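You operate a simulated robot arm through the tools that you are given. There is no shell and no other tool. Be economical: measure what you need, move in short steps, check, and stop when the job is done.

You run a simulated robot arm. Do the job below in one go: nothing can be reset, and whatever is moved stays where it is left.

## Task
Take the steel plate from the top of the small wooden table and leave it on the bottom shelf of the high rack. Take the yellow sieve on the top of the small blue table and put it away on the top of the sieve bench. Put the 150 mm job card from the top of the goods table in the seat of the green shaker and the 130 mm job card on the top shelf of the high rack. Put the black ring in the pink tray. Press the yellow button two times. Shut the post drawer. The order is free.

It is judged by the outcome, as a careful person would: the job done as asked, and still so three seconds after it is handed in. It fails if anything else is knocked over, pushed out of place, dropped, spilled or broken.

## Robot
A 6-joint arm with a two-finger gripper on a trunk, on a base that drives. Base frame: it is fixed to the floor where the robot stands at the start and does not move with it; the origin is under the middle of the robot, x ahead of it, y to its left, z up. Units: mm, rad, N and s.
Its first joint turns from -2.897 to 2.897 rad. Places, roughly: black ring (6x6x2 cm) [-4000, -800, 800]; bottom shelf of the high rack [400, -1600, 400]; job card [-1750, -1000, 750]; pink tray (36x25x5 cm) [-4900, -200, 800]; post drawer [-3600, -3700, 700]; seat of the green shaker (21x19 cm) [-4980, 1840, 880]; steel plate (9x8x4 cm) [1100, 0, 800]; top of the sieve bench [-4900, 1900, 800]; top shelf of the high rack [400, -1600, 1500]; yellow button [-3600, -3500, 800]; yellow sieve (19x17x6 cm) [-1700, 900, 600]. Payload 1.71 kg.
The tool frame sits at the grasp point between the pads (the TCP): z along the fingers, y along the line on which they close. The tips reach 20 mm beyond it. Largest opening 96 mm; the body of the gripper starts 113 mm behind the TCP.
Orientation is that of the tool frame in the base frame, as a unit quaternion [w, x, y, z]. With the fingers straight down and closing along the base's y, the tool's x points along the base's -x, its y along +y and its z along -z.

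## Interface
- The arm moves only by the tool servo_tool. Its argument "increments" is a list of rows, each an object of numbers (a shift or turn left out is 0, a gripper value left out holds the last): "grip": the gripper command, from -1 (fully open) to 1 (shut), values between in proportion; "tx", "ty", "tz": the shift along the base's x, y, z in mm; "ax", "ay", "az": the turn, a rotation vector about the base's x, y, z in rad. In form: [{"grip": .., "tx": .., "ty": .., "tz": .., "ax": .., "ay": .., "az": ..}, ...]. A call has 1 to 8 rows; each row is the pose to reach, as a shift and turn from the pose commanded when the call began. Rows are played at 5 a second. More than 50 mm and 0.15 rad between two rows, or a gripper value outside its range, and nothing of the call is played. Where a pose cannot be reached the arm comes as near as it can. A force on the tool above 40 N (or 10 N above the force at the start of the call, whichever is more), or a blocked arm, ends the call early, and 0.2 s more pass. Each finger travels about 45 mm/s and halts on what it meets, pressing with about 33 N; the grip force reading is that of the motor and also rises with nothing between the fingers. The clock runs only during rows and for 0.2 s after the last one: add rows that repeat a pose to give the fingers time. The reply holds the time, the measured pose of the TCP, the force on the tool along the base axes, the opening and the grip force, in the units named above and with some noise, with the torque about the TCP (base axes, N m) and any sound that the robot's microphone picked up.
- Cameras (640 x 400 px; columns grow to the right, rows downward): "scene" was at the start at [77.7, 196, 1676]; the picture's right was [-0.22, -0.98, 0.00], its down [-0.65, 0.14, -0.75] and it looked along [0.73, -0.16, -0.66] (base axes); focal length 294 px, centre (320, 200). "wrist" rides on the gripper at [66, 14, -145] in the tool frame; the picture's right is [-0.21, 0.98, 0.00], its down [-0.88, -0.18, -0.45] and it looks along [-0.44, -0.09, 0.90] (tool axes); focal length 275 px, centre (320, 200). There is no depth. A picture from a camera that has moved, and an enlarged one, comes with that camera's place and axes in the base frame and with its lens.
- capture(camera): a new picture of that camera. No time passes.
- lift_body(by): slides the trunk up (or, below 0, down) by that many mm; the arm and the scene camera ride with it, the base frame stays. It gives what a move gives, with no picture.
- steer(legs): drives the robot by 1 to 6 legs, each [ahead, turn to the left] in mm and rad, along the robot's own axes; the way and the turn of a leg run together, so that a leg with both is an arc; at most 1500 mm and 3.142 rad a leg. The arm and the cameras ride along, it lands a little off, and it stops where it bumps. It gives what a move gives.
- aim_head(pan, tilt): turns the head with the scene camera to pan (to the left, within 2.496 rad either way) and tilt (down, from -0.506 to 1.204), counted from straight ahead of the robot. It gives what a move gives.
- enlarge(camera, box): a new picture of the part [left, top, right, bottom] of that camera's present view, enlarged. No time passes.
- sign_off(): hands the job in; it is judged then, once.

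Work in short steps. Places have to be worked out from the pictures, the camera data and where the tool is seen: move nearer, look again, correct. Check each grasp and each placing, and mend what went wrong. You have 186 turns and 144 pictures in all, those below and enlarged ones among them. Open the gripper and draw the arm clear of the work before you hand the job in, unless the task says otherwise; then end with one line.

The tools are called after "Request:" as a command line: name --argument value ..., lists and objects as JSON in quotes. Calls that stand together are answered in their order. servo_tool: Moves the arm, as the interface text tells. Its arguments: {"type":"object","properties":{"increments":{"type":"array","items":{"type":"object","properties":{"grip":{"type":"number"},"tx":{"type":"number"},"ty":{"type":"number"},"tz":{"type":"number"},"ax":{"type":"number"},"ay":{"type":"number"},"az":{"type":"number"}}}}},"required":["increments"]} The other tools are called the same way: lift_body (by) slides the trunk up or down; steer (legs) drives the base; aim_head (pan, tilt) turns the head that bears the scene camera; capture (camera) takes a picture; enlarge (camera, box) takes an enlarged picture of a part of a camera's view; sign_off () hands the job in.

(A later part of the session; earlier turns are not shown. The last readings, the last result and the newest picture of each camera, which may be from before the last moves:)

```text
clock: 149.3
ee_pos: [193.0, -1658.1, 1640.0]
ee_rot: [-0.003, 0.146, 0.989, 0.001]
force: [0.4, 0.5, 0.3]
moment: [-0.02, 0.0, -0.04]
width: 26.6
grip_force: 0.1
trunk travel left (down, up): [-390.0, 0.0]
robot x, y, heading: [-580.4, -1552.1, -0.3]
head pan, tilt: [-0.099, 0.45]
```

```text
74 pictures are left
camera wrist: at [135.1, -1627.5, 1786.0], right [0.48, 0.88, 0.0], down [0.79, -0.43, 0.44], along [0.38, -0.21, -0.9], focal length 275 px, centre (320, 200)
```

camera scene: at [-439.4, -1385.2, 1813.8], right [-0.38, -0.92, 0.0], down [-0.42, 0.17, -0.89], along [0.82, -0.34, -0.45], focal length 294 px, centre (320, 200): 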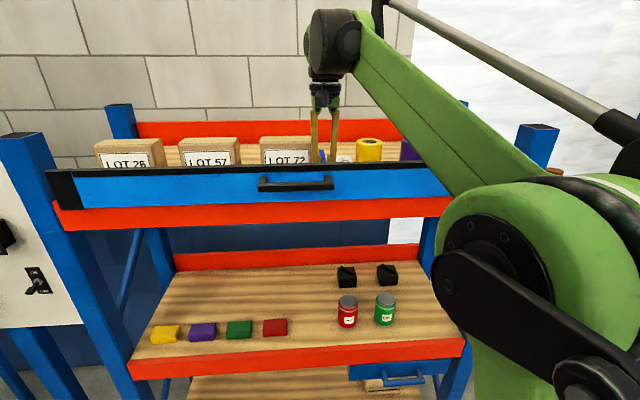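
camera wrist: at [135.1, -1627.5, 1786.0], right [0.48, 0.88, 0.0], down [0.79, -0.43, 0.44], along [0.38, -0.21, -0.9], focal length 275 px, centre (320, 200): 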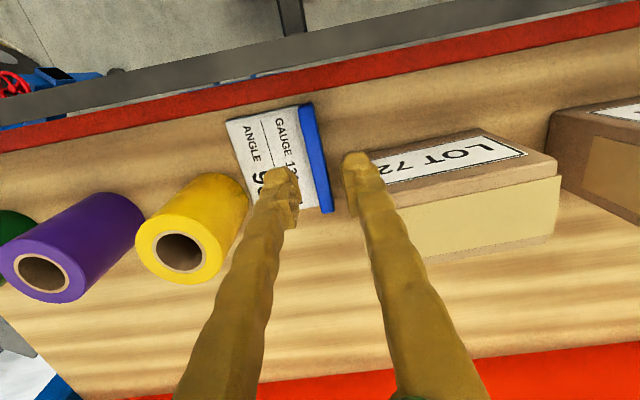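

The 130 mm card lies flat on the top shelf. I rise, back out, and bring the arm down.

Request:
servo_tool --increments '[{"tz": 15}, {"tz": 30}]'

Request:
steer --legs '[[-350, 0]]'

Request:
lift_body --by -115

Request:
servo_tool --increments '[{"tz": -45, "grip": -1}, {"tz": -90}, {"tz": -135}, {"tz": -180}, {"tz": -225}, {"tz": -270}, {"tz": -315}, {"tz": -360}]'

Request:
servo_tool --increments '[{"tz": -45}, {"tz": -90}, {"tz": -135}, {"tz": -170}]'

Request:
aim_head --pan 0.0 --tilt 0.3

Request:
capture --camera "scene"

```text
clock: 149.9
ee_pos: [194.4, -1659.4, 1671.4]
ee_rot: [-0.004, 0.145, 0.989, 0.001]
force: [0.2, -0.1, -1.2]
moment: [0.01, 0.0, 0.02]
width: 26.5
grip_force: 0.0
trunk travel left (down, up): [-390.0, 0.0]
robot x, y, heading: [-578.1, -1551.0, -0.294]
head pan, tilt: [-0.099, 0.45]
```

```text
clock: 152.8
ee_pos: [-142.0, -1556.8, 1672.4]
ee_rot: [-0.003, 0.146, 0.989, 0.0]
force: [0.5, 0.5, 1.0]
moment: [0.02, -0.03, 0.01]
width: 26.5
grip_force: 0.1
trunk travel left (down, up): [-390.0, 0.0]
robot x, y, heading: [-920.9, -1447.7, -0.294]
head pan, tilt: [-0.099, 0.45]
```

```text
clock: 154.3
ee_pos: [-176.2, -1547.6, 1574.0]
ee_rot: [0.006, 0.146, 0.989, -0.001]
force: [-0.4, 0.6, 0.9]
moment: [-0.02, -0.15, -0.01]
width: 26.5
grip_force: 0.1
trunk travel left (down, up): [-275.0, 115.0]
robot x, y, heading: [-920.4, -1448.8, -0.291]
head pan, tilt: [-0.099, 0.45]
```

```text
clock: 156.1
ee_pos: [-167.5, -1550.0, 1208.4]
ee_rot: [0.003, 0.146, 0.989, -0.001]
force: [0.5, 0.9, 0.1]
moment: [0.0, -0.04, 0.01]
width: 96.1
grip_force: 0.0
trunk travel left (down, up): [-275.0, 115.0]
robot x, y, heading: [-920.8, -1449.3, -0.3]
head pan, tilt: [-0.099, 0.45]
```

```text
clock: 157.1
ee_pos: [-166.7, -1550.4, 1036.7]
ee_rot: [0.003, 0.147, 0.989, 0.0]
force: [-0.7, -1.0, -0.1]
moment: [-0.02, 0.0, 0.0]
width: 96.1
grip_force: 0.0
trunk travel left (down, up): [-275.0, 115.0]
robot x, y, heading: [-916.7, -1448.9, -0.297]
head pan, tilt: [-0.099, 0.45]
```

```text
clock: 157.8
ee_pos: [-166.6, -1552.0, 1039.3]
ee_rot: [0.004, 0.146, 0.989, -0.001]
force: [0.1, -0.3, 0.2]
moment: [-0.01, 0.0, 0.0]
width: 96.0
grip_force: 0.1
trunk travel left (down, up): [-275.0, 115.0]
robot x, y, heading: [-918.1, -1452.9, -0.292]
head pan, tilt: [0.0, 0.3]
```

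```text
73 pictures are left
camera scene: at [-773.0, -1274.6, 1712.6], right [-0.29, -0.96, 0.0], down [-0.3, 0.09, -0.95], along [0.91, -0.28, -0.31], focal length 294 px, centre (320, 200)
```

scene: 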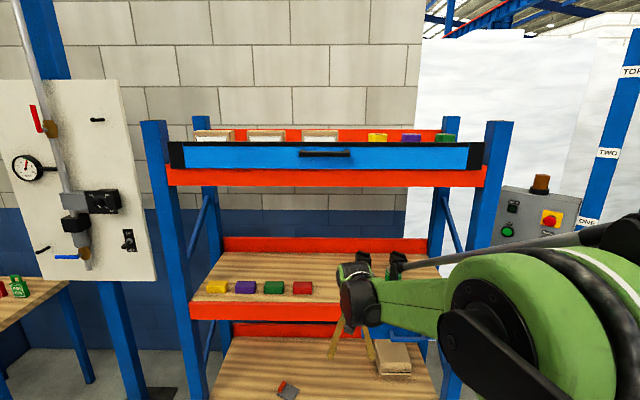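

All well on the rack. Now I turn back to the goods table for the 150 mm card.

Request:
steer --legs '[[0, 2.86], [100, 0]]'

Request:
aim_head --pan 0.1 --tilt 0.75

Request:
capture --camera "wrist"

Request:
capture --camera "scene"

```text
clock: 169.6
ee_pos: [-1702.0, -1096.3, 1038.4]
ee_rot: [-0.001, 0.961, -0.277, -0.004]
force: [-0.3, 0.6, 0.3]
moment: [-0.02, -0.03, 0.01]
width: 96.0
grip_force: 0.1
trunk travel left (down, up): [-275.0, 115.0]
robot x, y, heading: [-1001.1, -1389.2, 2.577]
head pan, tilt: [0.0, 0.3]
```

```text
clock: 170.5
ee_pos: [-1688.2, -1105.3, 1050.4]
ee_rot: [-0.003, 0.961, -0.278, -0.011]
force: [-0.2, -0.3, -0.3]
moment: [0.01, 0.05, 0.01]
width: 95.8
grip_force: 0.0
trunk travel left (down, up): [-275.0, 115.0]
robot x, y, heading: [-1000.5, -1394.7, 2.571]
head pan, tilt: [0.099, 0.75]
```

```text
72 pictures are left
camera wrist: at [-1637.9, -1154.7, 1192.9], right [-0.7, -0.72, 0.0], down [-0.63, 0.62, 0.46], along [-0.34, 0.32, -0.89], focal length 275 px, centre (320, 200)
```

wrist: 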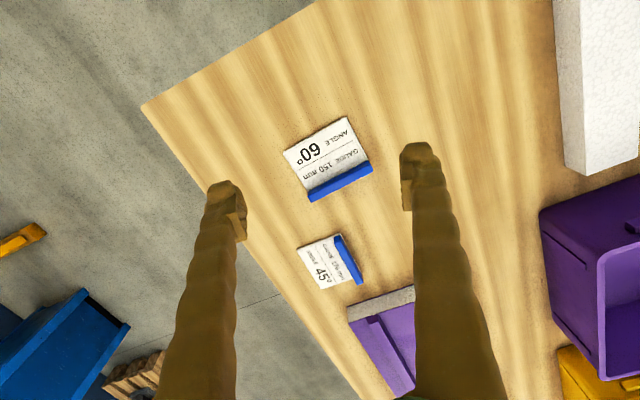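

```text
71 pictures are left
camera scene: at [-1186.1, -1532.3, 1672.6], right [0.45, 0.89, 0.0], down [0.62, -0.31, -0.72], along [-0.64, 0.32, -0.69], focal length 294 px, centre (320, 200)
```

scene: 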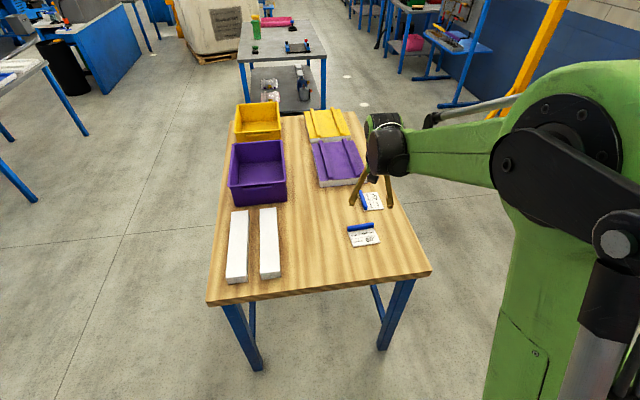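

The 150 mm card's lug is at about (-1779, -1065), axis at 74°. I turn the hand -1.29 rad and move above it.

Request:
servo_tool --increments '[{"grip": -0.25, "tx": -12, "ty": 5, "az": -0.14}, {"tx": -24, "ty": 10, "az": -0.28}, {"tx": -36, "ty": 15, "tz": -15, "az": -0.42}, {"tx": -48, "ty": 20, "tz": -30, "az": -0.56}, {"tx": -60, "ty": 25, "tz": -45, "az": -0.7}, {"tx": -72, "ty": 30, "tz": -60, "az": -0.84}, {"tx": -84, "ty": 36, "tz": -80, "az": -0.98}, {"tx": -91, "ty": 40, "tz": -100, "az": -1.12}]'

Request:
servo_tool --increments '[{"tz": -25, "az": -0.1, "ax": -0.012, "ay": -0.02}, {"tz": -50, "az": -0.167, "ax": -0.012, "ay": -0.02}, {"tz": -50, "az": -0.167, "ax": -0.012, "ay": -0.02}]'

Request:
capture --camera "wrist"

```text
clock: 172.3
ee_pos: [-1780.0, -1063.9, 950.0]
ee_rot: [0.009, -0.666, 0.746, 0.007]
force: [0.3, -0.1, 0.8]
moment: [-0.01, 0.01, 0.02]
width: 59.9
grip_force: 0.0
trunk travel left (down, up): [-275.0, 115.0]
robot x, y, heading: [-1001.3, -1390.8, 2.573]
head pan, tilt: [0.099, 0.75]
```

```text
clock: 173.1
ee_pos: [-1780.8, -1064.1, 900.0]
ee_rot: [0.013, -0.602, 0.798, -0.006]
force: [0.1, 0.3, 0.3]
moment: [0.01, -0.01, 0.02]
width: 59.9
grip_force: 0.1
trunk travel left (down, up): [-275.0, 115.0]
robot x, y, heading: [-1002.4, -1387.5, 2.576]
head pan, tilt: [0.099, 0.75]
```

```text
70 pictures are left
camera wrist: at [-1815.9, -1126.1, 1043.3], right [-0.88, 0.47, -0.02], down [0.41, 0.79, 0.46], along [0.23, 0.4, -0.89], focal length 275 px, centre (320, 200)
```

wrist: 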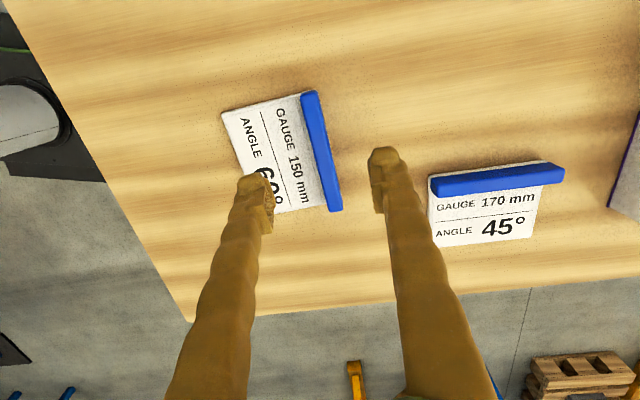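

Very well aligned. I correct tilt and descend to z ≈ 828.

Request:
servo_tool --increments '[{"tz": -20, "ay": 0.014, "ax": -0.003}, {"tz": -40, "ay": 0.028, "ax": -0.006}, {"tz": -60, "ay": 0.028, "ax": -0.006}, {"tz": -71, "ay": 0.028, "ax": -0.006}, {"tz": -71, "ay": 0.028, "ax": -0.006}]'

Request:
capture --camera "wrist"

```text
clock: 174.3
ee_pos: [-1780.5, -1065.6, 827.7]
ee_rot: [0.0, -0.602, 0.798, 0.001]
force: [-0.3, 0.0, -0.6]
moment: [0.01, 0.01, 0.03]
width: 60.1
grip_force: 0.0
trunk travel left (down, up): [-275.0, 115.0]
robot x, y, heading: [-1004.9, -1388.0, 2.577]
head pan, tilt: [0.099, 0.75]
```

```text
69 pictures are left
camera wrist: at [-1811.6, -1125.8, 972.7], right [-0.88, 0.47, 0.0], down [0.42, 0.79, 0.45], along [0.21, 0.39, -0.9], focal length 275 px, centre (320, 200)
```

wrist: 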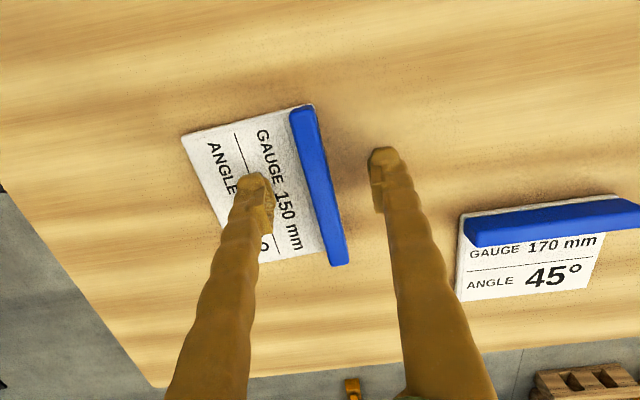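

Lug is between the fingers, TCP at its middle. I close and lift.

Request:
servo_tool --increments '[{"grip": 0}, {"grip": 0.3}, {"grip": 0.5}, {"grip": 0.7}, {"grip": 0.9}, {"grip": 1}, {"grip": 1}, {"grip": 1}]'

Request:
servo_tool --increments '[{"tz": 5}, {"tz": 20}, {"tz": 60}, {"tz": 105}, {"tz": 150}, {"tz": 190}, {"tz": 190}]'

Request:
capture --camera "wrist"

```text
clock: 176.1
ee_pos: [-1779.9, -1065.9, 827.9]
ee_rot: [0.0, -0.602, 0.798, 0.001]
force: [-0.2, 0.6, -0.9]
moment: [0.01, 0.01, 0.03]
width: 12.6
grip_force: 33.1
trunk travel left (down, up): [-275.0, 115.0]
robot x, y, heading: [-1002.3, -1388.7, 2.579]
head pan, tilt: [0.099, 0.75]
```

```text
clock: 177.7
ee_pos: [-1778.6, -1066.7, 1020.3]
ee_rot: [0.0, -0.602, 0.798, 0.001]
force: [0.0, 0.3, -0.2]
moment: [0.0, 0.06, -0.01]
width: 12.5
grip_force: 33.3
trunk travel left (down, up): [-275.0, 115.0]
robot x, y, heading: [-1000.8, -1394.7, 2.574]
head pan, tilt: [0.099, 0.75]
```

```text
68 pictures are left
camera wrist: at [-1810.7, -1126.5, 1164.6], right [-0.88, 0.47, 0.0], down [0.42, 0.79, 0.45], along [0.21, 0.39, -0.9], focal length 275 px, centre (320, 200)
```

wrist: 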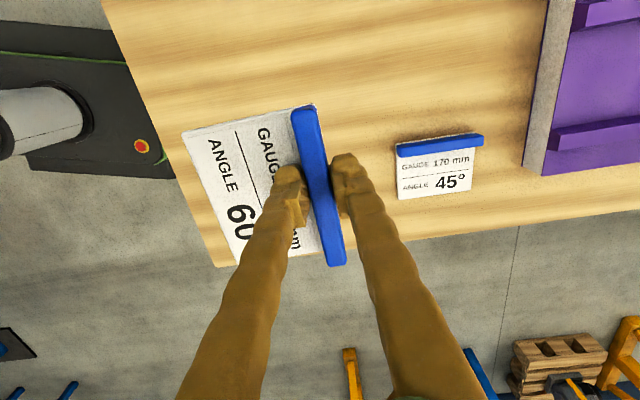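

150 mm card held. I drive around: north to about y = -200, then turn west and look at the lane.

Request:
steer --legs '[[0, -1.004], [1190, 0], [0, 1.32]]'

Request:
aim_head --pan 0.0 --tilt 0.3

Request:
capture --camera "scene"

```text
clock: 188.9
ee_pos: [-1145.2, 534.3, 1048.4]
ee_rot: [0.003, -0.144, 0.99, 0.016]
force: [0.0, -0.9, -0.2]
moment: [0.15, 0.02, 0.01]
width: 12.5
grip_force: 33.0
trunk travel left (down, up): [-275.0, 115.0]
robot x, y, heading: [-1003.5, -251.7, 1.567]
head pan, tilt: [0.099, 0.75]
stopped in leg 2: the force on the tool passed its limit at 70 N (the readings are from after the stop); the commanded pose is now the measured one
```

```text
clock: 189.8
ee_pos: [-1145.7, 546.5, 1040.4]
ee_rot: [0.003, -0.143, 0.99, 0.012]
force: [-0.2, 0.7, -1.1]
moment: [-0.01, 0.0, -0.01]
width: 12.4
grip_force: 32.2
trunk travel left (down, up): [-275.0, 115.0]
robot x, y, heading: [-1002.6, -253.0, 1.564]
head pan, tilt: [0.0, 0.3]
```

```text
67 pictures are left
camera scene: at [-1214.8, -160.9, 1712.6], right [1.0, 0.0, 0.0], down [0.0, -0.31, -0.95], along [0.0, 0.95, -0.31], focal length 294 px, centre (320, 200)
```

scene: 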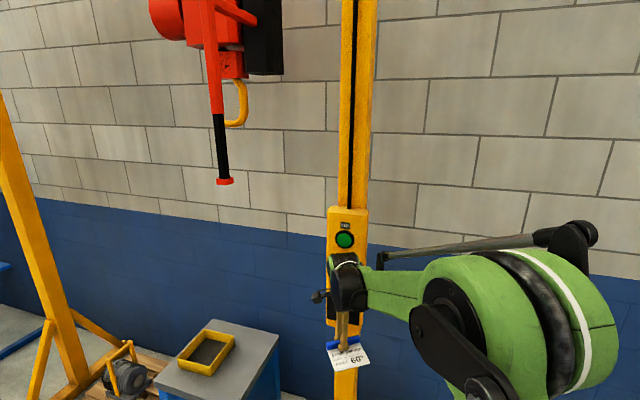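

The hand touched the yellow hoist post ahead. I back away 250 mm, then turn west.

Request:
steer --legs '[[-260, 0], [0, 1.19]]'

Request:
capture --camera "scene"

Request:
capture --camera "wrist"

```text
clock: 196.7
ee_pos: [-1797.6, -343.1, 1040.7]
ee_rot: [-0.004, -0.669, 0.743, 0.011]
force: [0.0, 0.4, -1.4]
moment: [-0.01, -0.01, 0.01]
width: 12.6
grip_force: 32.9
trunk travel left (down, up): [-275.0, 115.0]
robot x, y, heading: [-999.7, -515.0, 2.746]
head pan, tilt: [0.0, 0.3]
```

```text
66 pictures are left
camera scene: at [-1169.3, -671.6, 1712.7], right [0.38, 0.92, 0.0], down [0.29, -0.12, -0.95], along [-0.88, 0.37, -0.31], focal length 294 px, centre (320, 200)
```

scene: 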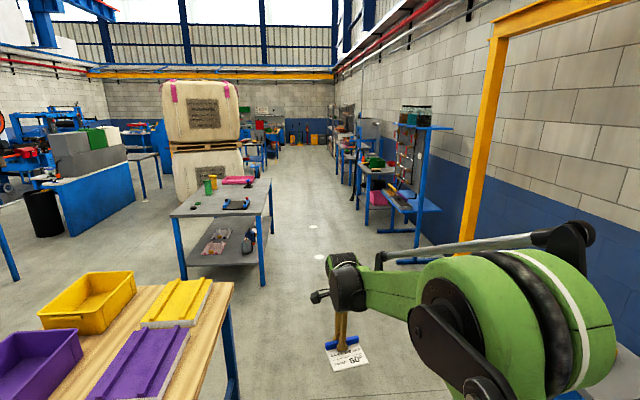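

```text
65 pictures are left
camera wrist: at [-1814.9, -410.1, 1185.8], right [-0.95, 0.31, 0.02], down [0.28, 0.85, 0.45], along [0.12, 0.43, -0.89], focal length 275 px, centre (320, 200)
```

wrist: 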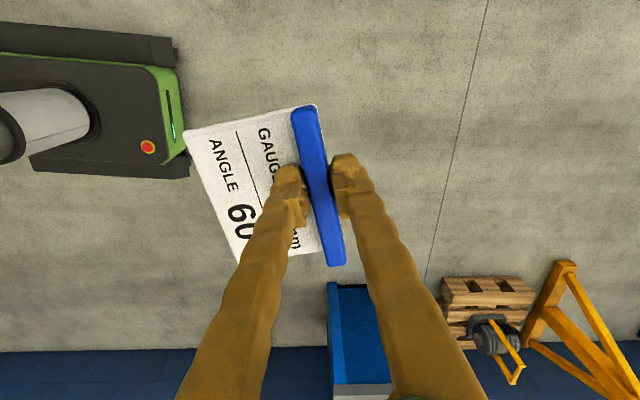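

The lane ahead is clear. I drive 1750 mm along it and look again.

Request:
steer --legs '[[1500, 0], [250, 0]]'

Request:
aim_head --pan -0.3 --tilt 0.35

Request:
capture --camera "scene"

```text
clock: 208.7
ee_pos: [-3404.1, 316.1, 1052.0]
ee_rot: [-0.008, -0.671, 0.741, 0.017]
force: [-0.2, -0.4, -0.2]
moment: [0.0, 0.01, -0.01]
width: 12.6
grip_force: 33.2
trunk travel left (down, up): [-275.0, 115.0]
robot x, y, heading: [-2621.1, 158.6, 2.743]
head pan, tilt: [0.0, 0.3]
```

```text
clock: 209.5
ee_pos: [-3389.8, 310.0, 1063.5]
ee_rot: [-0.011, -0.672, 0.74, 0.024]
force: [0.0, 0.7, -0.2]
moment: [0.01, 0.04, 0.0]
width: 12.6
grip_force: 32.7
trunk travel left (down, up): [-275.0, 115.0]
robot x, y, heading: [-2621.7, 156.2, 2.747]
head pan, tilt: [-0.3, 0.351]
```

```text
64 pictures are left
camera scene: at [-2774.4, 19.7, 1708.0], right [0.64, 0.77, 0.0], down [0.28, -0.22, -0.93], along [-0.72, 0.6, -0.36], focal length 294 px, centre (320, 200)
```

scene: 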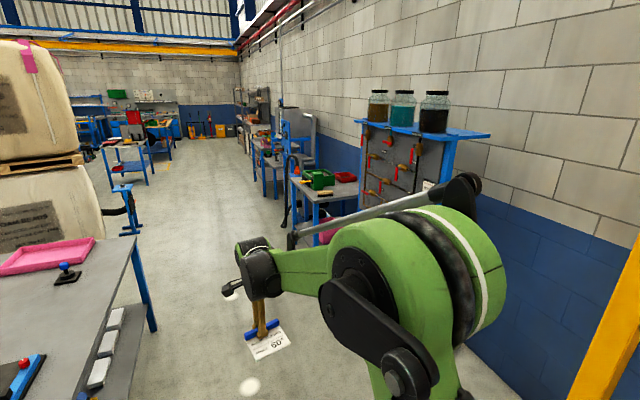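

The sieve bench with the green shaker is at right centre. I enlarge it.

Request:
enlarge --camera "scene" --box '[240, 130, 400, 250]'

```text
3.33 times, centred on (320, 190) of scene
camera zoom: at [-2774.4, 19.7, 1708.0], right [0.64, 0.77, 0.0], down [0.28, -0.22, -0.93], along [-0.72, 0.6, -0.36], focal length 982 px, centre (320, 233)
```

zoom: 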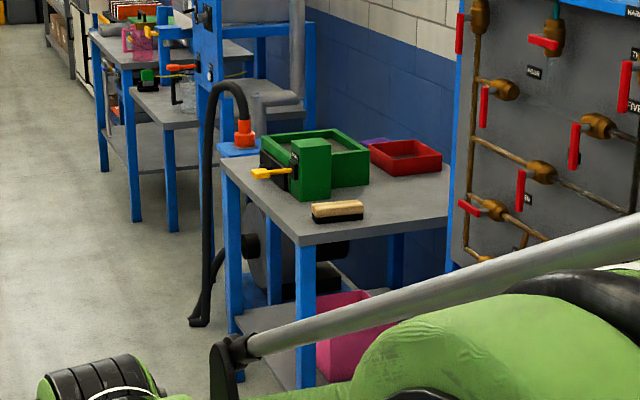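

Bench front edge runs about (-4558,1442) to (-5286,1702). I drive down the aisle to about (-4500, 800) and turn toward the shaker.

Request:
steer --legs '[[0, 0.066], [1500, 0], [480, 0], [0, -0.94]]'

Request:
aim_head --pan 0.1 --tilt 0.5

Request:
capture --camera "scene"

```text
clock: 227.3
ee_pos: [-4874.6, 1507.8, 1063.1]
ee_rot: [0.001, -0.288, 0.957, 0.026]
force: [-0.3, 0.0, -0.8]
moment: [-0.01, -0.02, -0.06]
width: 12.4
grip_force: 33.3
trunk travel left (down, up): [-275.0, 115.0]
robot x, y, heading: [-4513.8, 819.3, 1.863]
head pan, tilt: [-0.3, 0.351]
```

```text
clock: 228.2
ee_pos: [-4870.6, 1492.2, 1074.8]
ee_rot: [0.0, -0.289, 0.957, 0.034]
force: [0.8, -0.6, 0.0]
moment: [0.09, 0.04, -0.02]
width: 12.7
grip_force: 32.9
trunk travel left (down, up): [-275.0, 115.0]
robot x, y, heading: [-4511.2, 814.0, 1.864]
head pan, tilt: [0.099, 0.499]
```

```text
62 pictures are left
camera scene: at [-4750.1, 835.5, 1694.4], right [0.92, 0.38, 0.0], down [0.19, -0.45, -0.87], along [-0.33, 0.81, -0.49], focal length 294 px, centre (320, 200)
```

scene: 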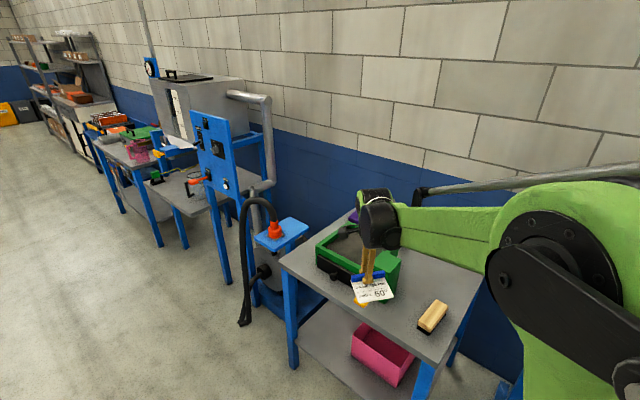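

I look with the wrist camera and enlarge the shaker.

Request:
capture --camera "wrist"

Request:
enlarge --camera "scene" --box '[270, 180, 460, 330]'

```text
61 pictures are left
camera wrist: at [-4930.1, 1456.8, 1219.2], right [-0.37, 0.93, 0.07], down [0.84, 0.3, 0.45], along [0.4, 0.22, -0.89], focal length 275 px, centre (320, 200)
```

wrist: 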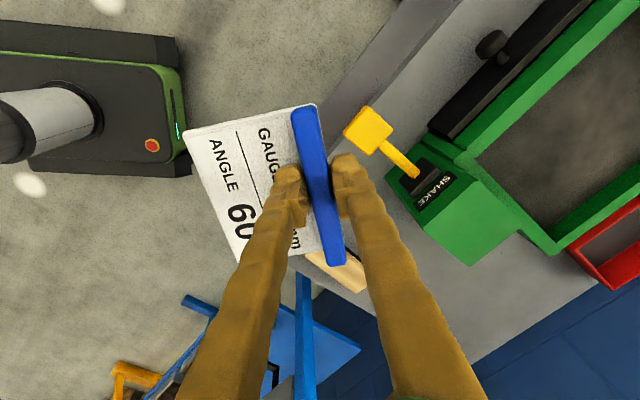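

```text
2.67 times, centred on (365, 255) of scene
camera zoom: at [-4750.1, 835.5, 1694.4], right [0.92, 0.38, 0.0], down [0.19, -0.45, -0.87], along [-0.33, 0.81, -0.49], focal length 785 px, centre (200, 53)
```

zoom: 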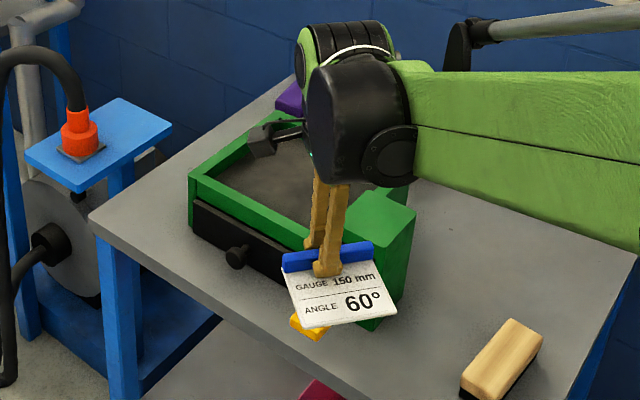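

Seat centre ≈ (-4976, 1840) with axes at 70°/160°. From here I'd be too near the bench corner, so I go to a square stance: via (-5244, 768) and turning to heading 1.23.

Request:
steer --legs '[[0, 1.34], [734, 0], [0, -1.978]]'

Request:
aim_head --pan -0.05 --tilt 0.6

Request:
capture --camera "scene"

```text
clock: 245.7
ee_pos: [-5119.0, 1532.9, 1073.8]
ee_rot: [0.012, 0.023, 0.999, 0.032]
force: [0.1, -0.7, 0.1]
moment: [0.02, 0.01, 0.01]
width: 12.6
grip_force: 33.1
trunk travel left (down, up): [-275.0, 115.0]
robot x, y, heading: [-5239.3, 781.8, 1.224]
head pan, tilt: [0.099, 0.499]
```

```text
clock: 246.4
ee_pos: [-5123.4, 1518.7, 1084.1]
ee_rot: [0.014, 0.025, 0.999, 0.037]
force: [1.1, 0.9, -1.3]
moment: [-0.09, 0.06, 0.02]
width: 12.4
grip_force: 33.1
trunk travel left (down, up): [-275.0, 115.0]
robot x, y, heading: [-5237.7, 780.9, 1.228]
head pan, tilt: [-0.051, 0.6]
```

```text
59 pictures are left
camera scene: at [-5404.6, 929.3, 1685.3], right [0.92, -0.38, 0.0], down [-0.22, -0.53, -0.82], along [0.31, 0.75, -0.58], focal length 294 px, centre (320, 200)
```

scene: 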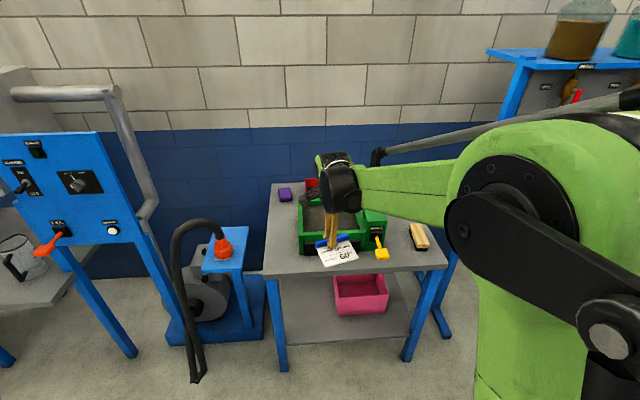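

Good square view. I drive 300 mm forward, then take a wrist view over the seat.

Request:
steer --legs '[[300, 0]]'

Request:
capture --camera "wrist"

```text
clock: 249.0
ee_pos: [-5024.4, 1800.1, 1084.1]
ee_rot: [0.013, 0.023, 0.999, 0.04]
force: [0.1, 0.7, -0.8]
moment: [0.01, 0.02, -0.03]
width: 12.4
grip_force: 32.8
trunk travel left (down, up): [-275.0, 115.0]
robot x, y, heading: [-5139.7, 1059.6, 1.232]
head pan, tilt: [-0.051, 0.6]
```

```text
58 pictures are left
camera wrist: at [-5094.2, 1805.5, 1228.7], right [0.25, 0.96, 0.08], down [0.85, -0.26, 0.45], along [0.46, -0.04, -0.89], focal length 275 px, centre (320, 200)
```

wrist: 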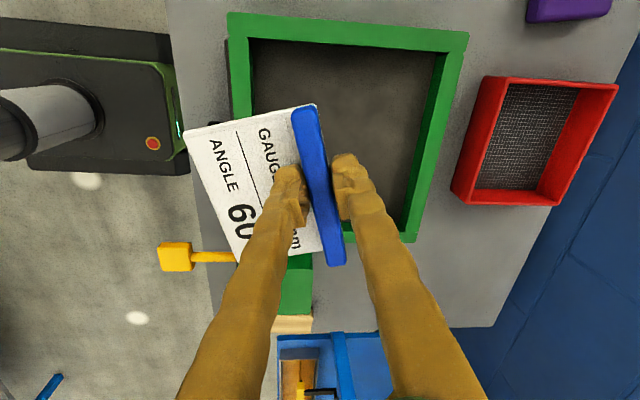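

Seat centre ≈ (-4979, 1833), near axis at 72.6°. I level the tool, turn -0.255 rad, and move over at z ≈ 990.

Request:
servo_tool --increments '[{"tx": 14, "ty": 17, "tz": -10, "ax": -0.02, "ay": 0.007, "az": -0.06}, {"tx": 28, "ty": 34, "tz": -25, "ax": -0.04, "ay": 0.014, "az": -0.12}, {"tx": 42, "ty": 51, "tz": -45, "ax": -0.06, "ay": 0.021, "az": -0.19}, {"tx": 56, "ty": 68, "tz": -70, "ax": -0.079, "ay": 0.028, "az": -0.255}, {"tx": 56, "ty": 68, "tz": -95, "ax": -0.079, "ay": 0.028, "az": -0.255}, {"tx": 56, "ty": 68, "tz": -95, "ax": -0.079, "ay": 0.028, "az": -0.255}]'

Request:
capture --camera "wrist"

```text
clock: 250.4
ee_pos: [-4974.1, 1852.6, 999.3]
ee_rot: [0.008, 0.15, 0.989, 0.003]
force: [-0.2, -0.2, -0.2]
moment: [0.04, 0.03, -0.02]
width: 12.4
grip_force: 33.0
trunk travel left (down, up): [-275.0, 115.0]
robot x, y, heading: [-5133.7, 1060.1, 1.228]
head pan, tilt: [-0.051, 0.6]
```

```text
57 pictures are left
camera wrist: at [-5035.8, 1884.4, 1143.5], right [0.49, 0.87, 0.01], down [0.77, -0.44, 0.46], along [0.4, -0.21, -0.89], focal length 275 px, centre (320, 200)
```

wrist: 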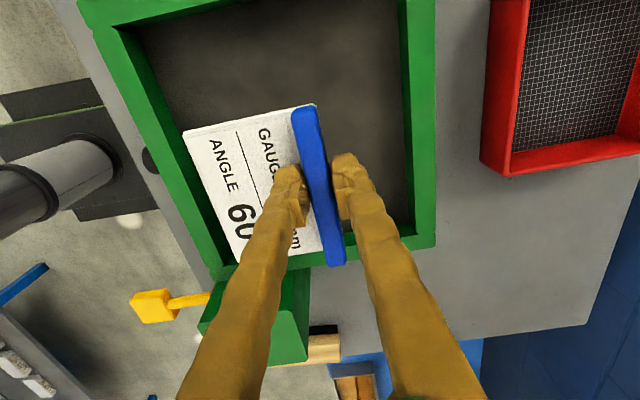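

The card's footprint projects well inside the seat. I descend to about z 930 and then ease down.

Request:
servo_tool --increments '[{"tz": -20, "ty": 5, "ay": 0.017, "ax": -0.003}, {"tz": -40, "ty": 10, "ay": 0.017, "ax": -0.003}, {"tz": -60, "ty": 10, "ay": 0.017, "ax": -0.003}, {"tz": -68, "ty": 10, "ay": 0.017, "ax": -0.003}, {"tz": -68, "ty": 10, "ay": 0.017, "ax": -0.003}]'

Request:
servo_tool --increments '[{"tz": -3}, {"tz": -5}, {"tz": -7}]'

Request:
capture --camera "wrist"

```text
clock: 251.6
ee_pos: [-4974.6, 1863.2, 932.4]
ee_rot: [0.001, 0.15, 0.989, 0.001]
force: [-0.2, -0.1, -1.2]
moment: [0.01, -0.01, -0.03]
width: 12.5
grip_force: 33.0
trunk travel left (down, up): [-275.0, 115.0]
robot x, y, heading: [-5135.4, 1057.4, 1.232]
head pan, tilt: [-0.051, 0.6]
```

```text
clock: 252.4
ee_pos: [-4973.9, 1863.2, 924.4]
ee_rot: [0.0, 0.151, 0.989, 0.002]
force: [0.1, 0.3, 0.5]
moment: [0.04, 0.0, 0.0]
width: 12.4
grip_force: 33.2
trunk travel left (down, up): [-275.0, 115.0]
robot x, y, heading: [-5137.4, 1065.0, 1.232]
head pan, tilt: [-0.051, 0.6]
```

```text
56 pictures are left
camera wrist: at [-5033.4, 1894.6, 1069.9], right [0.49, 0.87, 0.0], down [0.78, -0.44, 0.44], along [0.39, -0.21, -0.9], focal length 275 px, centre (320, 200)
```

wrist: 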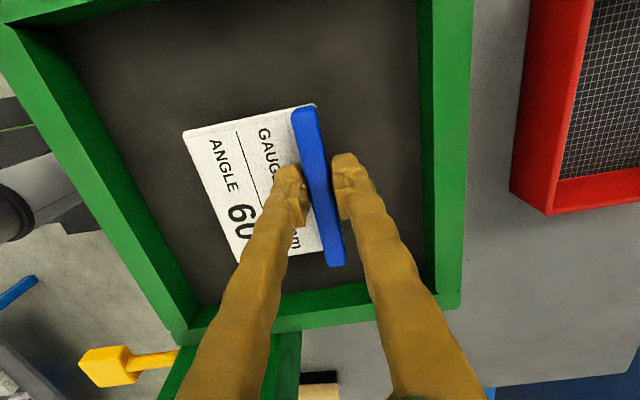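

Card is inside the seat, nearly down. I ease lower in 2 mm steps.

Request:
servo_tool --increments '[{"tz": -2}, {"tz": -4}, {"tz": -6}]'

Request:
servo_tool --increments '[{"tz": -2}, {"tz": -4}, {"tz": -6}]'

```text
clock: 253.2
ee_pos: [-4974.8, 1863.1, 919.0]
ee_rot: [0.0, 0.15, 0.989, 0.001]
force: [-0.2, 0.6, -0.1]
moment: [0.02, -0.01, 0.02]
width: 12.7
grip_force: 32.7
trunk travel left (down, up): [-275.0, 115.0]
robot x, y, heading: [-5137.4, 1061.2, 1.227]
head pan, tilt: [-0.051, 0.6]
```

```text
clock: 254.0
ee_pos: [-4974.2, 1863.9, 912.8]
ee_rot: [0.0, 0.149, 0.989, 0.0]
force: [-0.4, -0.2, -0.6]
moment: [-0.01, 0.0, -0.02]
width: 12.3
grip_force: 32.9
trunk travel left (down, up): [-275.0, 115.0]
robot x, y, heading: [-5135.1, 1064.7, 1.233]
head pan, tilt: [-0.051, 0.6]
```

Still no contact; continuing.

Request:
servo_tool --increments '[{"tz": -2}, {"tz": -4}, {"tz": -6}, {"tz": -7}]'

Request:
capture --camera "wrist"

```text
clock: 255.0
ee_pos: [-4974.6, 1863.1, 907.5]
ee_rot: [0.0, 0.15, 0.989, 0.002]
force: [-1.1, 7.4, 25.1]
moment: [-0.09, -0.57, 0.03]
width: 12.6
grip_force: 33.0
trunk travel left (down, up): [-275.0, 115.0]
robot x, y, heading: [-5135.6, 1058.9, 1.235]
head pan, tilt: [-0.051, 0.6]
```

```text
55 pictures are left
camera wrist: at [-5033.3, 1893.9, 1053.0], right [0.49, 0.87, 0.0], down [0.78, -0.44, 0.44], along [0.39, -0.21, -0.9], focal length 275 px, centre (320, 200)
```

wrist: 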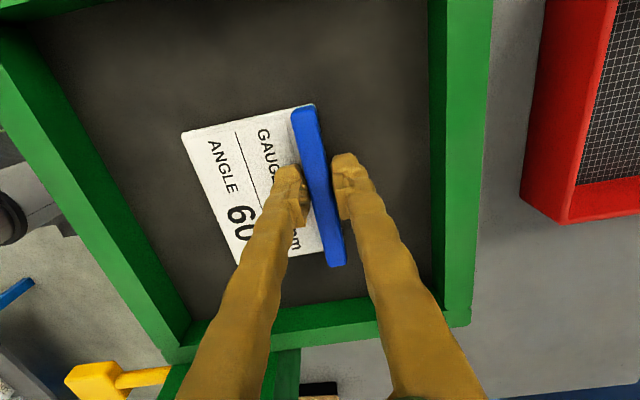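

Contact (25 N) at 907.5: the card is down on the seat. I open partly and rise.

Request:
servo_tool --increments '[{"tz": 1, "grip": 1}, {"tz": 1, "grip": 0.4}, {"tz": 1, "grip": 0.3}, {"tz": 2, "grip": 0.3}, {"tz": 20}, {"tz": 60}, {"tz": 105}, {"tz": 150}]'

Request:
capture --camera "wrist"

```text
clock: 256.8
ee_pos: [-4973.4, 1863.5, 1057.9]
ee_rot: [0.0, 0.15, 0.989, 0.0]
force: [1.1, -0.5, 0.2]
moment: [0.01, -0.01, 0.01]
width: 33.7
grip_force: 0.1
trunk travel left (down, up): [-275.0, 115.0]
robot x, y, heading: [-5139.1, 1063.8, 1.232]
head pan, tilt: [-0.051, 0.6]
```

```text
54 pictures are left
camera wrist: at [-5031.7, 1895.0, 1202.3], right [0.49, 0.87, 0.0], down [0.78, -0.44, 0.44], along [0.39, -0.21, -0.9], focal length 275 px, centre (320, 200)
```

wrist: 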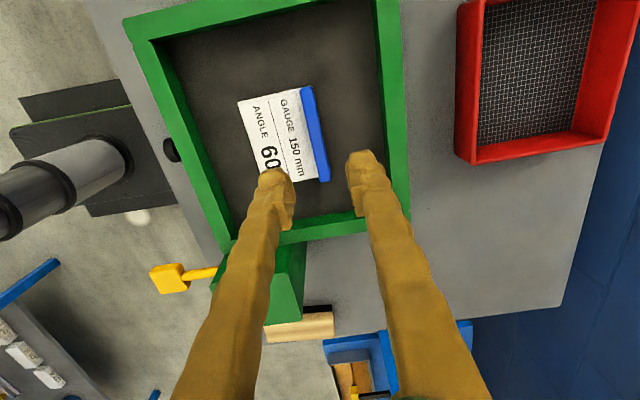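

150 mm card sits flat in the shaker seat. Next the ring: I back off and drive east along the aisle to the east end of the grey table.

Request:
steer --legs '[[-350, 0], [0, -1.367], [1500, 0], [500, 0], [0, -1.43]]'

Request:
aim_head --pan -0.6 --tilt 0.5

Request:
capture --camera "scene"

```text
clock: 283.5
ee_pos: [-3141.2, -347.4, 1056.7]
ee_rot: [0.0, 1.0, 0.03, 0.0]
force: [-0.6, 0.6, 0.1]
moment: [0.01, -0.01, 0.04]
width: 33.6
grip_force: 0.0
trunk travel left (down, up): [-275.0, 115.0]
robot x, y, heading: [-3264.3, 463.5, -1.549]
head pan, tilt: [-0.051, 0.6]
```

```text
clock: 284.5
ee_pos: [-3140.7, -330.5, 1066.8]
ee_rot: [0.009, 1.0, 0.03, 0.0]
force: [0.3, -0.3, -0.6]
moment: [0.04, 0.04, -0.03]
width: 33.6
grip_force: 0.0
trunk travel left (down, up): [-275.0, 115.0]
robot x, y, heading: [-3264.1, 462.0, -1.548]
head pan, tilt: [-0.6, 0.499]
```

```text
53 pictures are left
camera scene: at [-3106.5, 393.6, 1694.6], right [-0.84, 0.55, 0.01], down [0.26, 0.41, -0.87], along [-0.48, -0.73, -0.49], focal length 294 px, centre (320, 200)
```

scene: 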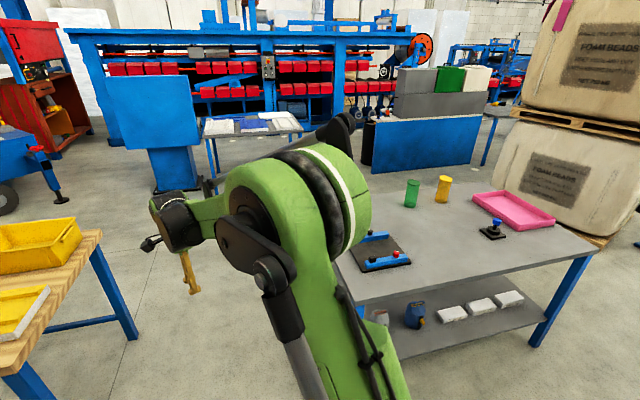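

The ring's spot is hidden behind the arm. I continue to the east end stance and turn to face the table.

Request:
steer --legs '[[1480, 0], [0, -1.92]]'

Request:
aim_head --pan 0.0 --tilt 0.7

Request:
capture --camera "scene"

Request:
capture --camera "wrist"

```text
clock: 301.6
ee_pos: [-4026.3, -849.7, 1067.1]
ee_rot: [-0.004, -0.593, 0.805, 0.007]
force: [0.2, -0.7, 0.0]
moment: [-0.01, 0.0, 0.01]
width: 33.7
grip_force: 0.0
trunk travel left (down, up): [-275.0, 115.0]
robot x, y, heading: [-3246.0, -1020.3, 2.803]
head pan, tilt: [-0.6, 0.499]
```

```text
clock: 302.6
ee_pos: [-4011.8, -854.5, 1077.6]
ee_rot: [-0.009, -0.593, 0.805, 0.013]
force: [-0.4, -0.7, 0.4]
moment: [-0.03, -0.05, -0.02]
width: 33.6
grip_force: 0.1
trunk travel left (down, up): [-275.0, 115.0]
robot x, y, heading: [-3243.1, -1021.6, 2.799]
head pan, tilt: [0.0, 0.7]
```

```text
52 pictures are left
camera scene: at [-3392.7, -1191.9, 1676.7], right [0.34, 0.94, 0.0], down [0.62, -0.22, -0.75], along [-0.71, 0.25, -0.66], focal length 294 px, centre (320, 200)
```

scene: 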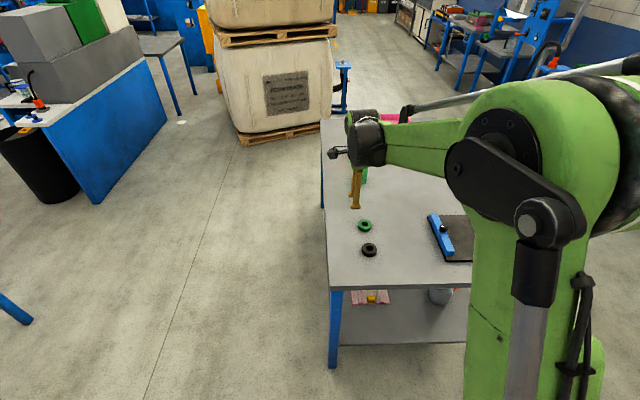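

```text
51 pictures are left
camera wrist: at [-4040.2, -916.4, 1224.3], right [-0.87, 0.49, 0.03], down [0.45, 0.78, 0.44], along [0.19, 0.4, -0.9], focal length 275 px, centre (320, 200)
```

wrist: 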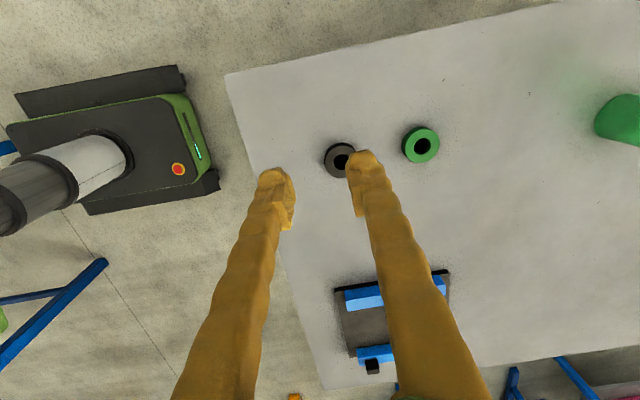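

The black ring is at about (-4013, -776), table ≈ z 785. I open, level, and move above it at z ≈ 900.

Request:
servo_tool --increments '[{"grip": -1, "ty": 20, "tz": -20, "ax": -0.005, "ay": -0.015}, {"ty": 40, "tz": -50, "ax": -0.01, "ay": -0.03}, {"ty": 60, "tz": -85, "ax": -0.01, "ay": -0.03}, {"ty": 78, "tz": -120, "ax": -0.01, "ay": -0.03}, {"ty": 78, "tz": -150, "ax": -0.01, "ay": -0.03}, {"ty": 78, "tz": -175, "ax": -0.01, "ay": -0.03}, {"ty": 78, "tz": -175, "ax": -0.01, "ay": -0.03}]'

Request:
capture --camera "wrist"

```text
clock: 304.2
ee_pos: [-4011.3, -777.6, 904.8]
ee_rot: [0.0, -0.593, 0.805, 0.0]
force: [-0.1, -0.9, 0.5]
moment: [0.0, -0.04, 0.01]
width: 96.2
grip_force: 0.1
trunk travel left (down, up): [-275.0, 115.0]
robot x, y, heading: [-3246.1, -1022.3, 2.798]
head pan, tilt: [0.0, 0.7]
```

```text
50 pictures are left
camera wrist: at [-4043.8, -837.1, 1049.2], right [-0.87, 0.49, 0.0], down [0.44, 0.78, 0.45], along [0.22, 0.39, -0.9], focal length 275 px, centre (320, 200)
```

wrist: 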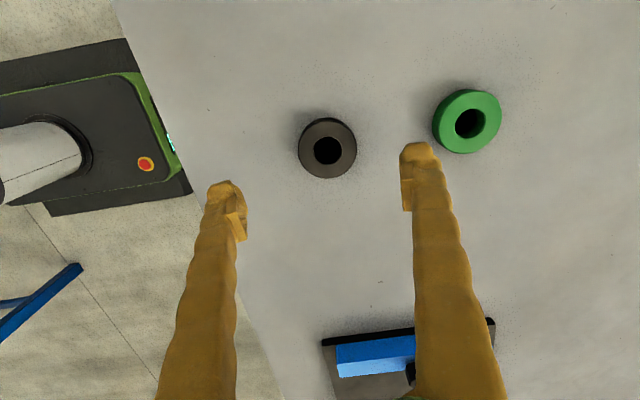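

Ring nearly centred (offset ≈ 7 mm). I correct and descend to z ≈ 825.

Request:
servo_tool --increments '[{"tx": -4, "ty": 6, "tz": -25}, {"tx": -4, "ty": 6, "tz": -50}, {"tx": -4, "ty": 6, "tz": -70}, {"tx": -4, "ty": 6, "tz": -80}, {"tx": -4, "ty": 6, "tz": -80}]'

Request:
capture --camera "wrist"

```text
clock: 305.4
ee_pos: [-4013.8, -771.1, 823.7]
ee_rot: [0.0, -0.593, 0.805, -0.001]
force: [-0.7, -0.7, -0.1]
moment: [0.01, 0.0, -0.02]
width: 96.2
grip_force: 0.1
trunk travel left (down, up): [-275.0, 115.0]
robot x, y, heading: [-3237.9, -1021.2, 2.8]
head pan, tilt: [0.0, 0.7]
```

```text
49 pictures are left
camera wrist: at [-4047.7, -830.8, 969.0], right [-0.87, 0.49, 0.0], down [0.44, 0.78, 0.45], along [0.22, 0.39, -0.9], focal length 275 px, centre (320, 200)
```

wrist: 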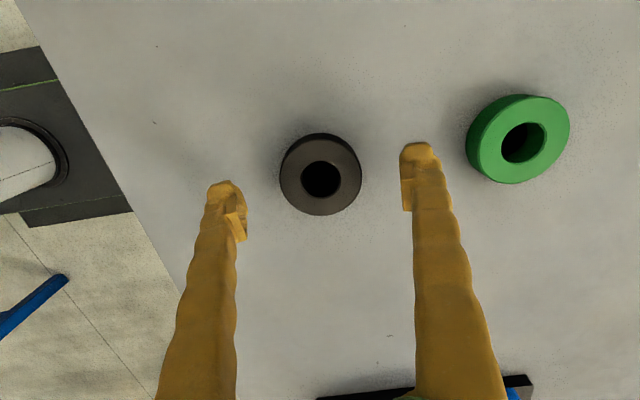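

Ring centred. I descend in small steps with force checks.

Request:
servo_tool --increments '[{"tz": -3}, {"tz": -6}, {"tz": -9}, {"tz": -12}]'

Request:
capture --camera "wrist"

```text
clock: 306.4
ee_pos: [-4014.6, -772.4, 812.9]
ee_rot: [0.001, -0.593, 0.805, 0.0]
force: [-0.4, 0.0, 0.0]
moment: [0.03, -0.02, -0.03]
width: 95.9
grip_force: 0.1
trunk travel left (down, up): [-275.0, 115.0]
robot x, y, heading: [-3244.9, -1019.2, 2.802]
head pan, tilt: [0.0, 0.7]
```

```text
48 pictures are left
camera wrist: at [-4047.5, -831.3, 957.5], right [-0.87, 0.49, 0.0], down [0.44, 0.78, 0.45], along [0.22, 0.39, -0.9], focal length 275 px, centre (320, 200)
```

wrist: 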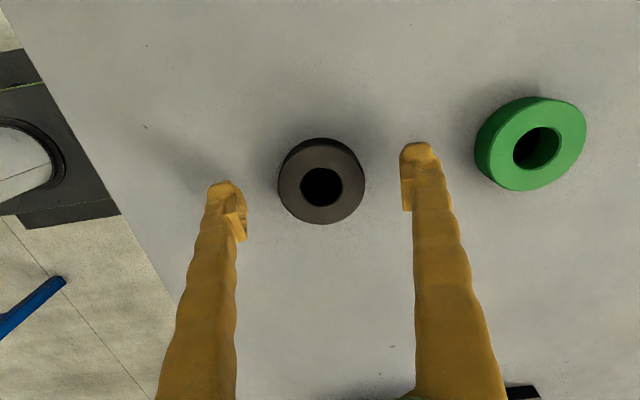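

No contact yet with tips at 793; I go down 8 mm more.

Request:
servo_tool --increments '[{"tz": -3}, {"tz": -6}, {"tz": -8}]'

Request:
servo_tool --increments '[{"tz": -2}, {"tz": -4}, {"tz": -6}]'

Request:
capture --camera "wrist"

```text
clock: 307.2
ee_pos: [-4014.9, -773.0, 804.3]
ee_rot: [0.0, -0.592, 0.806, -0.001]
force: [0.0, -0.3, 0.7]
moment: [0.0, -0.03, 0.01]
width: 95.9
grip_force: 0.1
trunk travel left (down, up): [-275.0, 115.0]
robot x, y, heading: [-3238.8, -1019.8, 2.8]
head pan, tilt: [0.0, 0.7]
```

```text
clock: 308.0
ee_pos: [-4015.6, -773.2, 797.2]
ee_rot: [0.0, -0.592, 0.806, 0.0]
force: [0.3, -0.4, 0.4]
moment: [0.03, 0.02, 0.03]
width: 96.1
grip_force: 0.0
trunk travel left (down, up): [-275.0, 115.0]
robot x, y, heading: [-3245.5, -1022.9, 2.807]
head pan, tilt: [0.0, 0.7]
```

```text
47 pictures are left
camera wrist: at [-4048.0, -831.3, 943.5], right [-0.87, 0.49, 0.0], down [0.44, 0.78, 0.45], along [0.22, 0.39, -0.9], focal length 275 px, centre (320, 200)
```

wrist: 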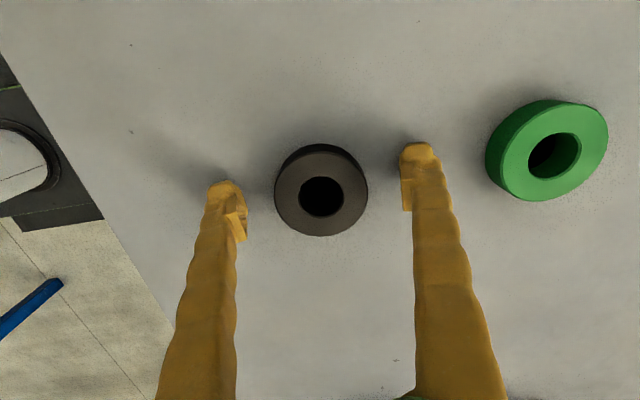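

The ring's apparent size says its top is ≈ 20 mm below TCP (table ≈ 757) and it is ≈ 8 mm off. I correct (4, 7) and go down 10 mm.

Request:
servo_tool --increments '[{"tx": 2, "ty": 3}, {"tx": 4, "ty": 7, "tz": -3}, {"tx": 4, "ty": 7, "tz": -6}, {"tx": 4, "ty": 7, "tz": -10}]'

Request:
servo_tool --increments '[{"tz": -2}, {"tz": -4}, {"tz": -5}]'

Request:
capture --camera "wrist"

```text
clock: 308.9
ee_pos: [-3998.2, -769.5, 804.8]
ee_rot: [-0.004, -0.593, 0.805, 0.007]
force: [0.4, -0.9, -0.3]
moment: [0.04, 0.07, 0.0]
width: 96.3
grip_force: 0.0
trunk travel left (down, up): [-275.0, 115.0]
robot x, y, heading: [-3242.8, -1019.0, 2.797]
head pan, tilt: [0.0, 0.7]
stopped in row 4: the force on the tool passed its limit at 51 N (the readings are from after the stop); the commanded pose is now the measured one
```

```text
clock: 309.7
ee_pos: [-4001.1, -768.7, 799.2]
ee_rot: [-0.004, -0.593, 0.805, 0.007]
force: [-0.3, -0.1, -0.1]
moment: [0.01, 0.01, 0.0]
width: 96.2
grip_force: 0.0
trunk travel left (down, up): [-275.0, 115.0]
robot x, y, heading: [-3244.9, -1018.0, 2.804]
head pan, tilt: [0.0, 0.7]
```

```text
46 pictures are left
camera wrist: at [-4031.4, -828.7, 944.8], right [-0.87, 0.49, 0.02], down [0.44, 0.78, 0.44], along [0.2, 0.39, -0.9], focal length 275 px, centre (320, 200)
```

wrist: 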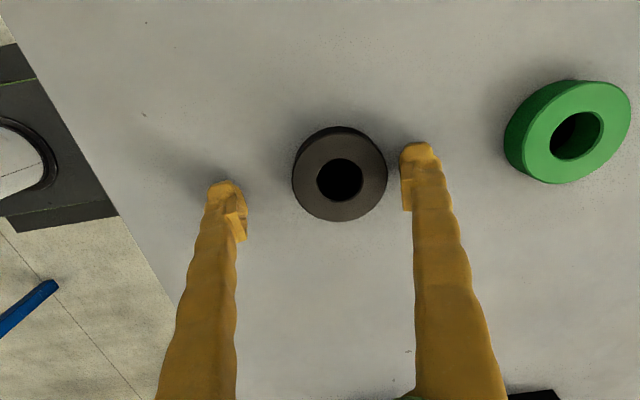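

Table contact was with tips at ≈ 768. I go to the ring centre (-4014, -770) at TCP z ≈ 795 and close.

Request:
servo_tool --increments '[{"tx": -7, "ty": -1, "ax": -0.006, "ay": -0.015}, {"tx": -13, "ty": -2, "tz": -2, "ax": -0.006, "ay": -0.015}, {"tx": -13, "ty": -2, "tz": -4, "ax": -0.006, "ay": -0.015}, {"tx": -13, "ty": -2, "tz": -4, "ax": -0.006, "ay": -0.015, "grip": -0.4}, {"tx": -13, "ty": -2, "tz": -4, "ax": -0.006, "ay": -0.015, "grip": 0}, {"tx": -13, "ty": -2, "tz": -4, "ax": -0.006, "ay": -0.015, "grip": 0.5}, {"tx": -13, "ty": -2, "tz": -4, "ax": -0.006, "ay": -0.015, "grip": 1}, {"tx": -13, "ty": -2, "tz": -4, "ax": -0.006, "ay": -0.015, "grip": 1}]'

Request:
capture --camera "wrist"

```text
clock: 311.3
ee_pos: [-3999.9, -774.7, 808.7]
ee_rot: [-0.004, -0.593, 0.805, 0.005]
force: [0.5, 0.5, -0.1]
moment: [0.07, 0.05, 0.0]
width: 53.5
grip_force: 31.6
trunk travel left (down, up): [-275.0, 115.0]
robot x, y, heading: [-3240.5, -1020.6, 2.8]
head pan, tilt: [0.0, 0.7]
stopped in row 7: the force on the tool passed its limit at 54 N (the readings are from after the stop); the commanded pose is now the measured one
```

```text
45 pictures are left
camera wrist: at [-4031.0, -835.2, 954.5], right [-0.87, 0.49, 0.01], down [0.44, 0.78, 0.44], along [0.2, 0.39, -0.9], focal length 275 px, centre (320, 200)
```

wrist: 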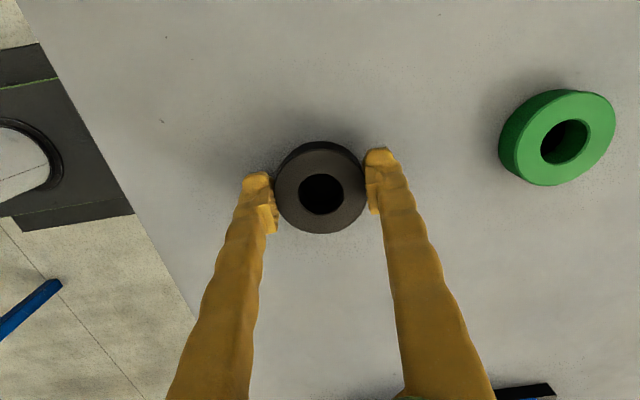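

Ring gripped (53.5 mm). I lift and check.

Request:
servo_tool --increments '[{"tz": 10, "grip": 1}, {"tz": 40}, {"tz": 80}, {"tz": 120}, {"tz": 160}, {"tz": 200}, {"tz": 230}]'

Request:
capture --camera "wrist"

```text
clock: 312.9
ee_pos: [-4002.0, -774.3, 1038.6]
ee_rot: [-0.003, -0.593, 0.805, 0.005]
force: [-0.1, -0.6, -0.3]
moment: [-0.01, -0.04, -0.03]
width: 53.5
grip_force: 33.1
trunk travel left (down, up): [-275.0, 115.0]
robot x, y, heading: [-3246.5, -1020.9, 2.797]
head pan, tilt: [0.0, 0.7]
```

```text
44 pictures are left
camera wrist: at [-4033.0, -834.7, 1183.7], right [-0.87, 0.49, 0.01], down [0.44, 0.78, 0.44], along [0.21, 0.39, -0.9], focal length 275 px, centre (320, 200)
```

wrist: 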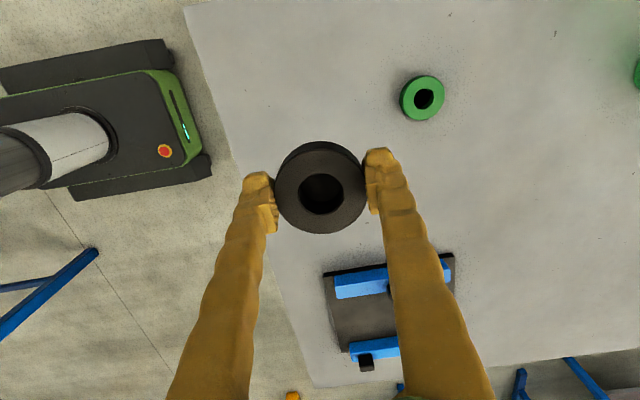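

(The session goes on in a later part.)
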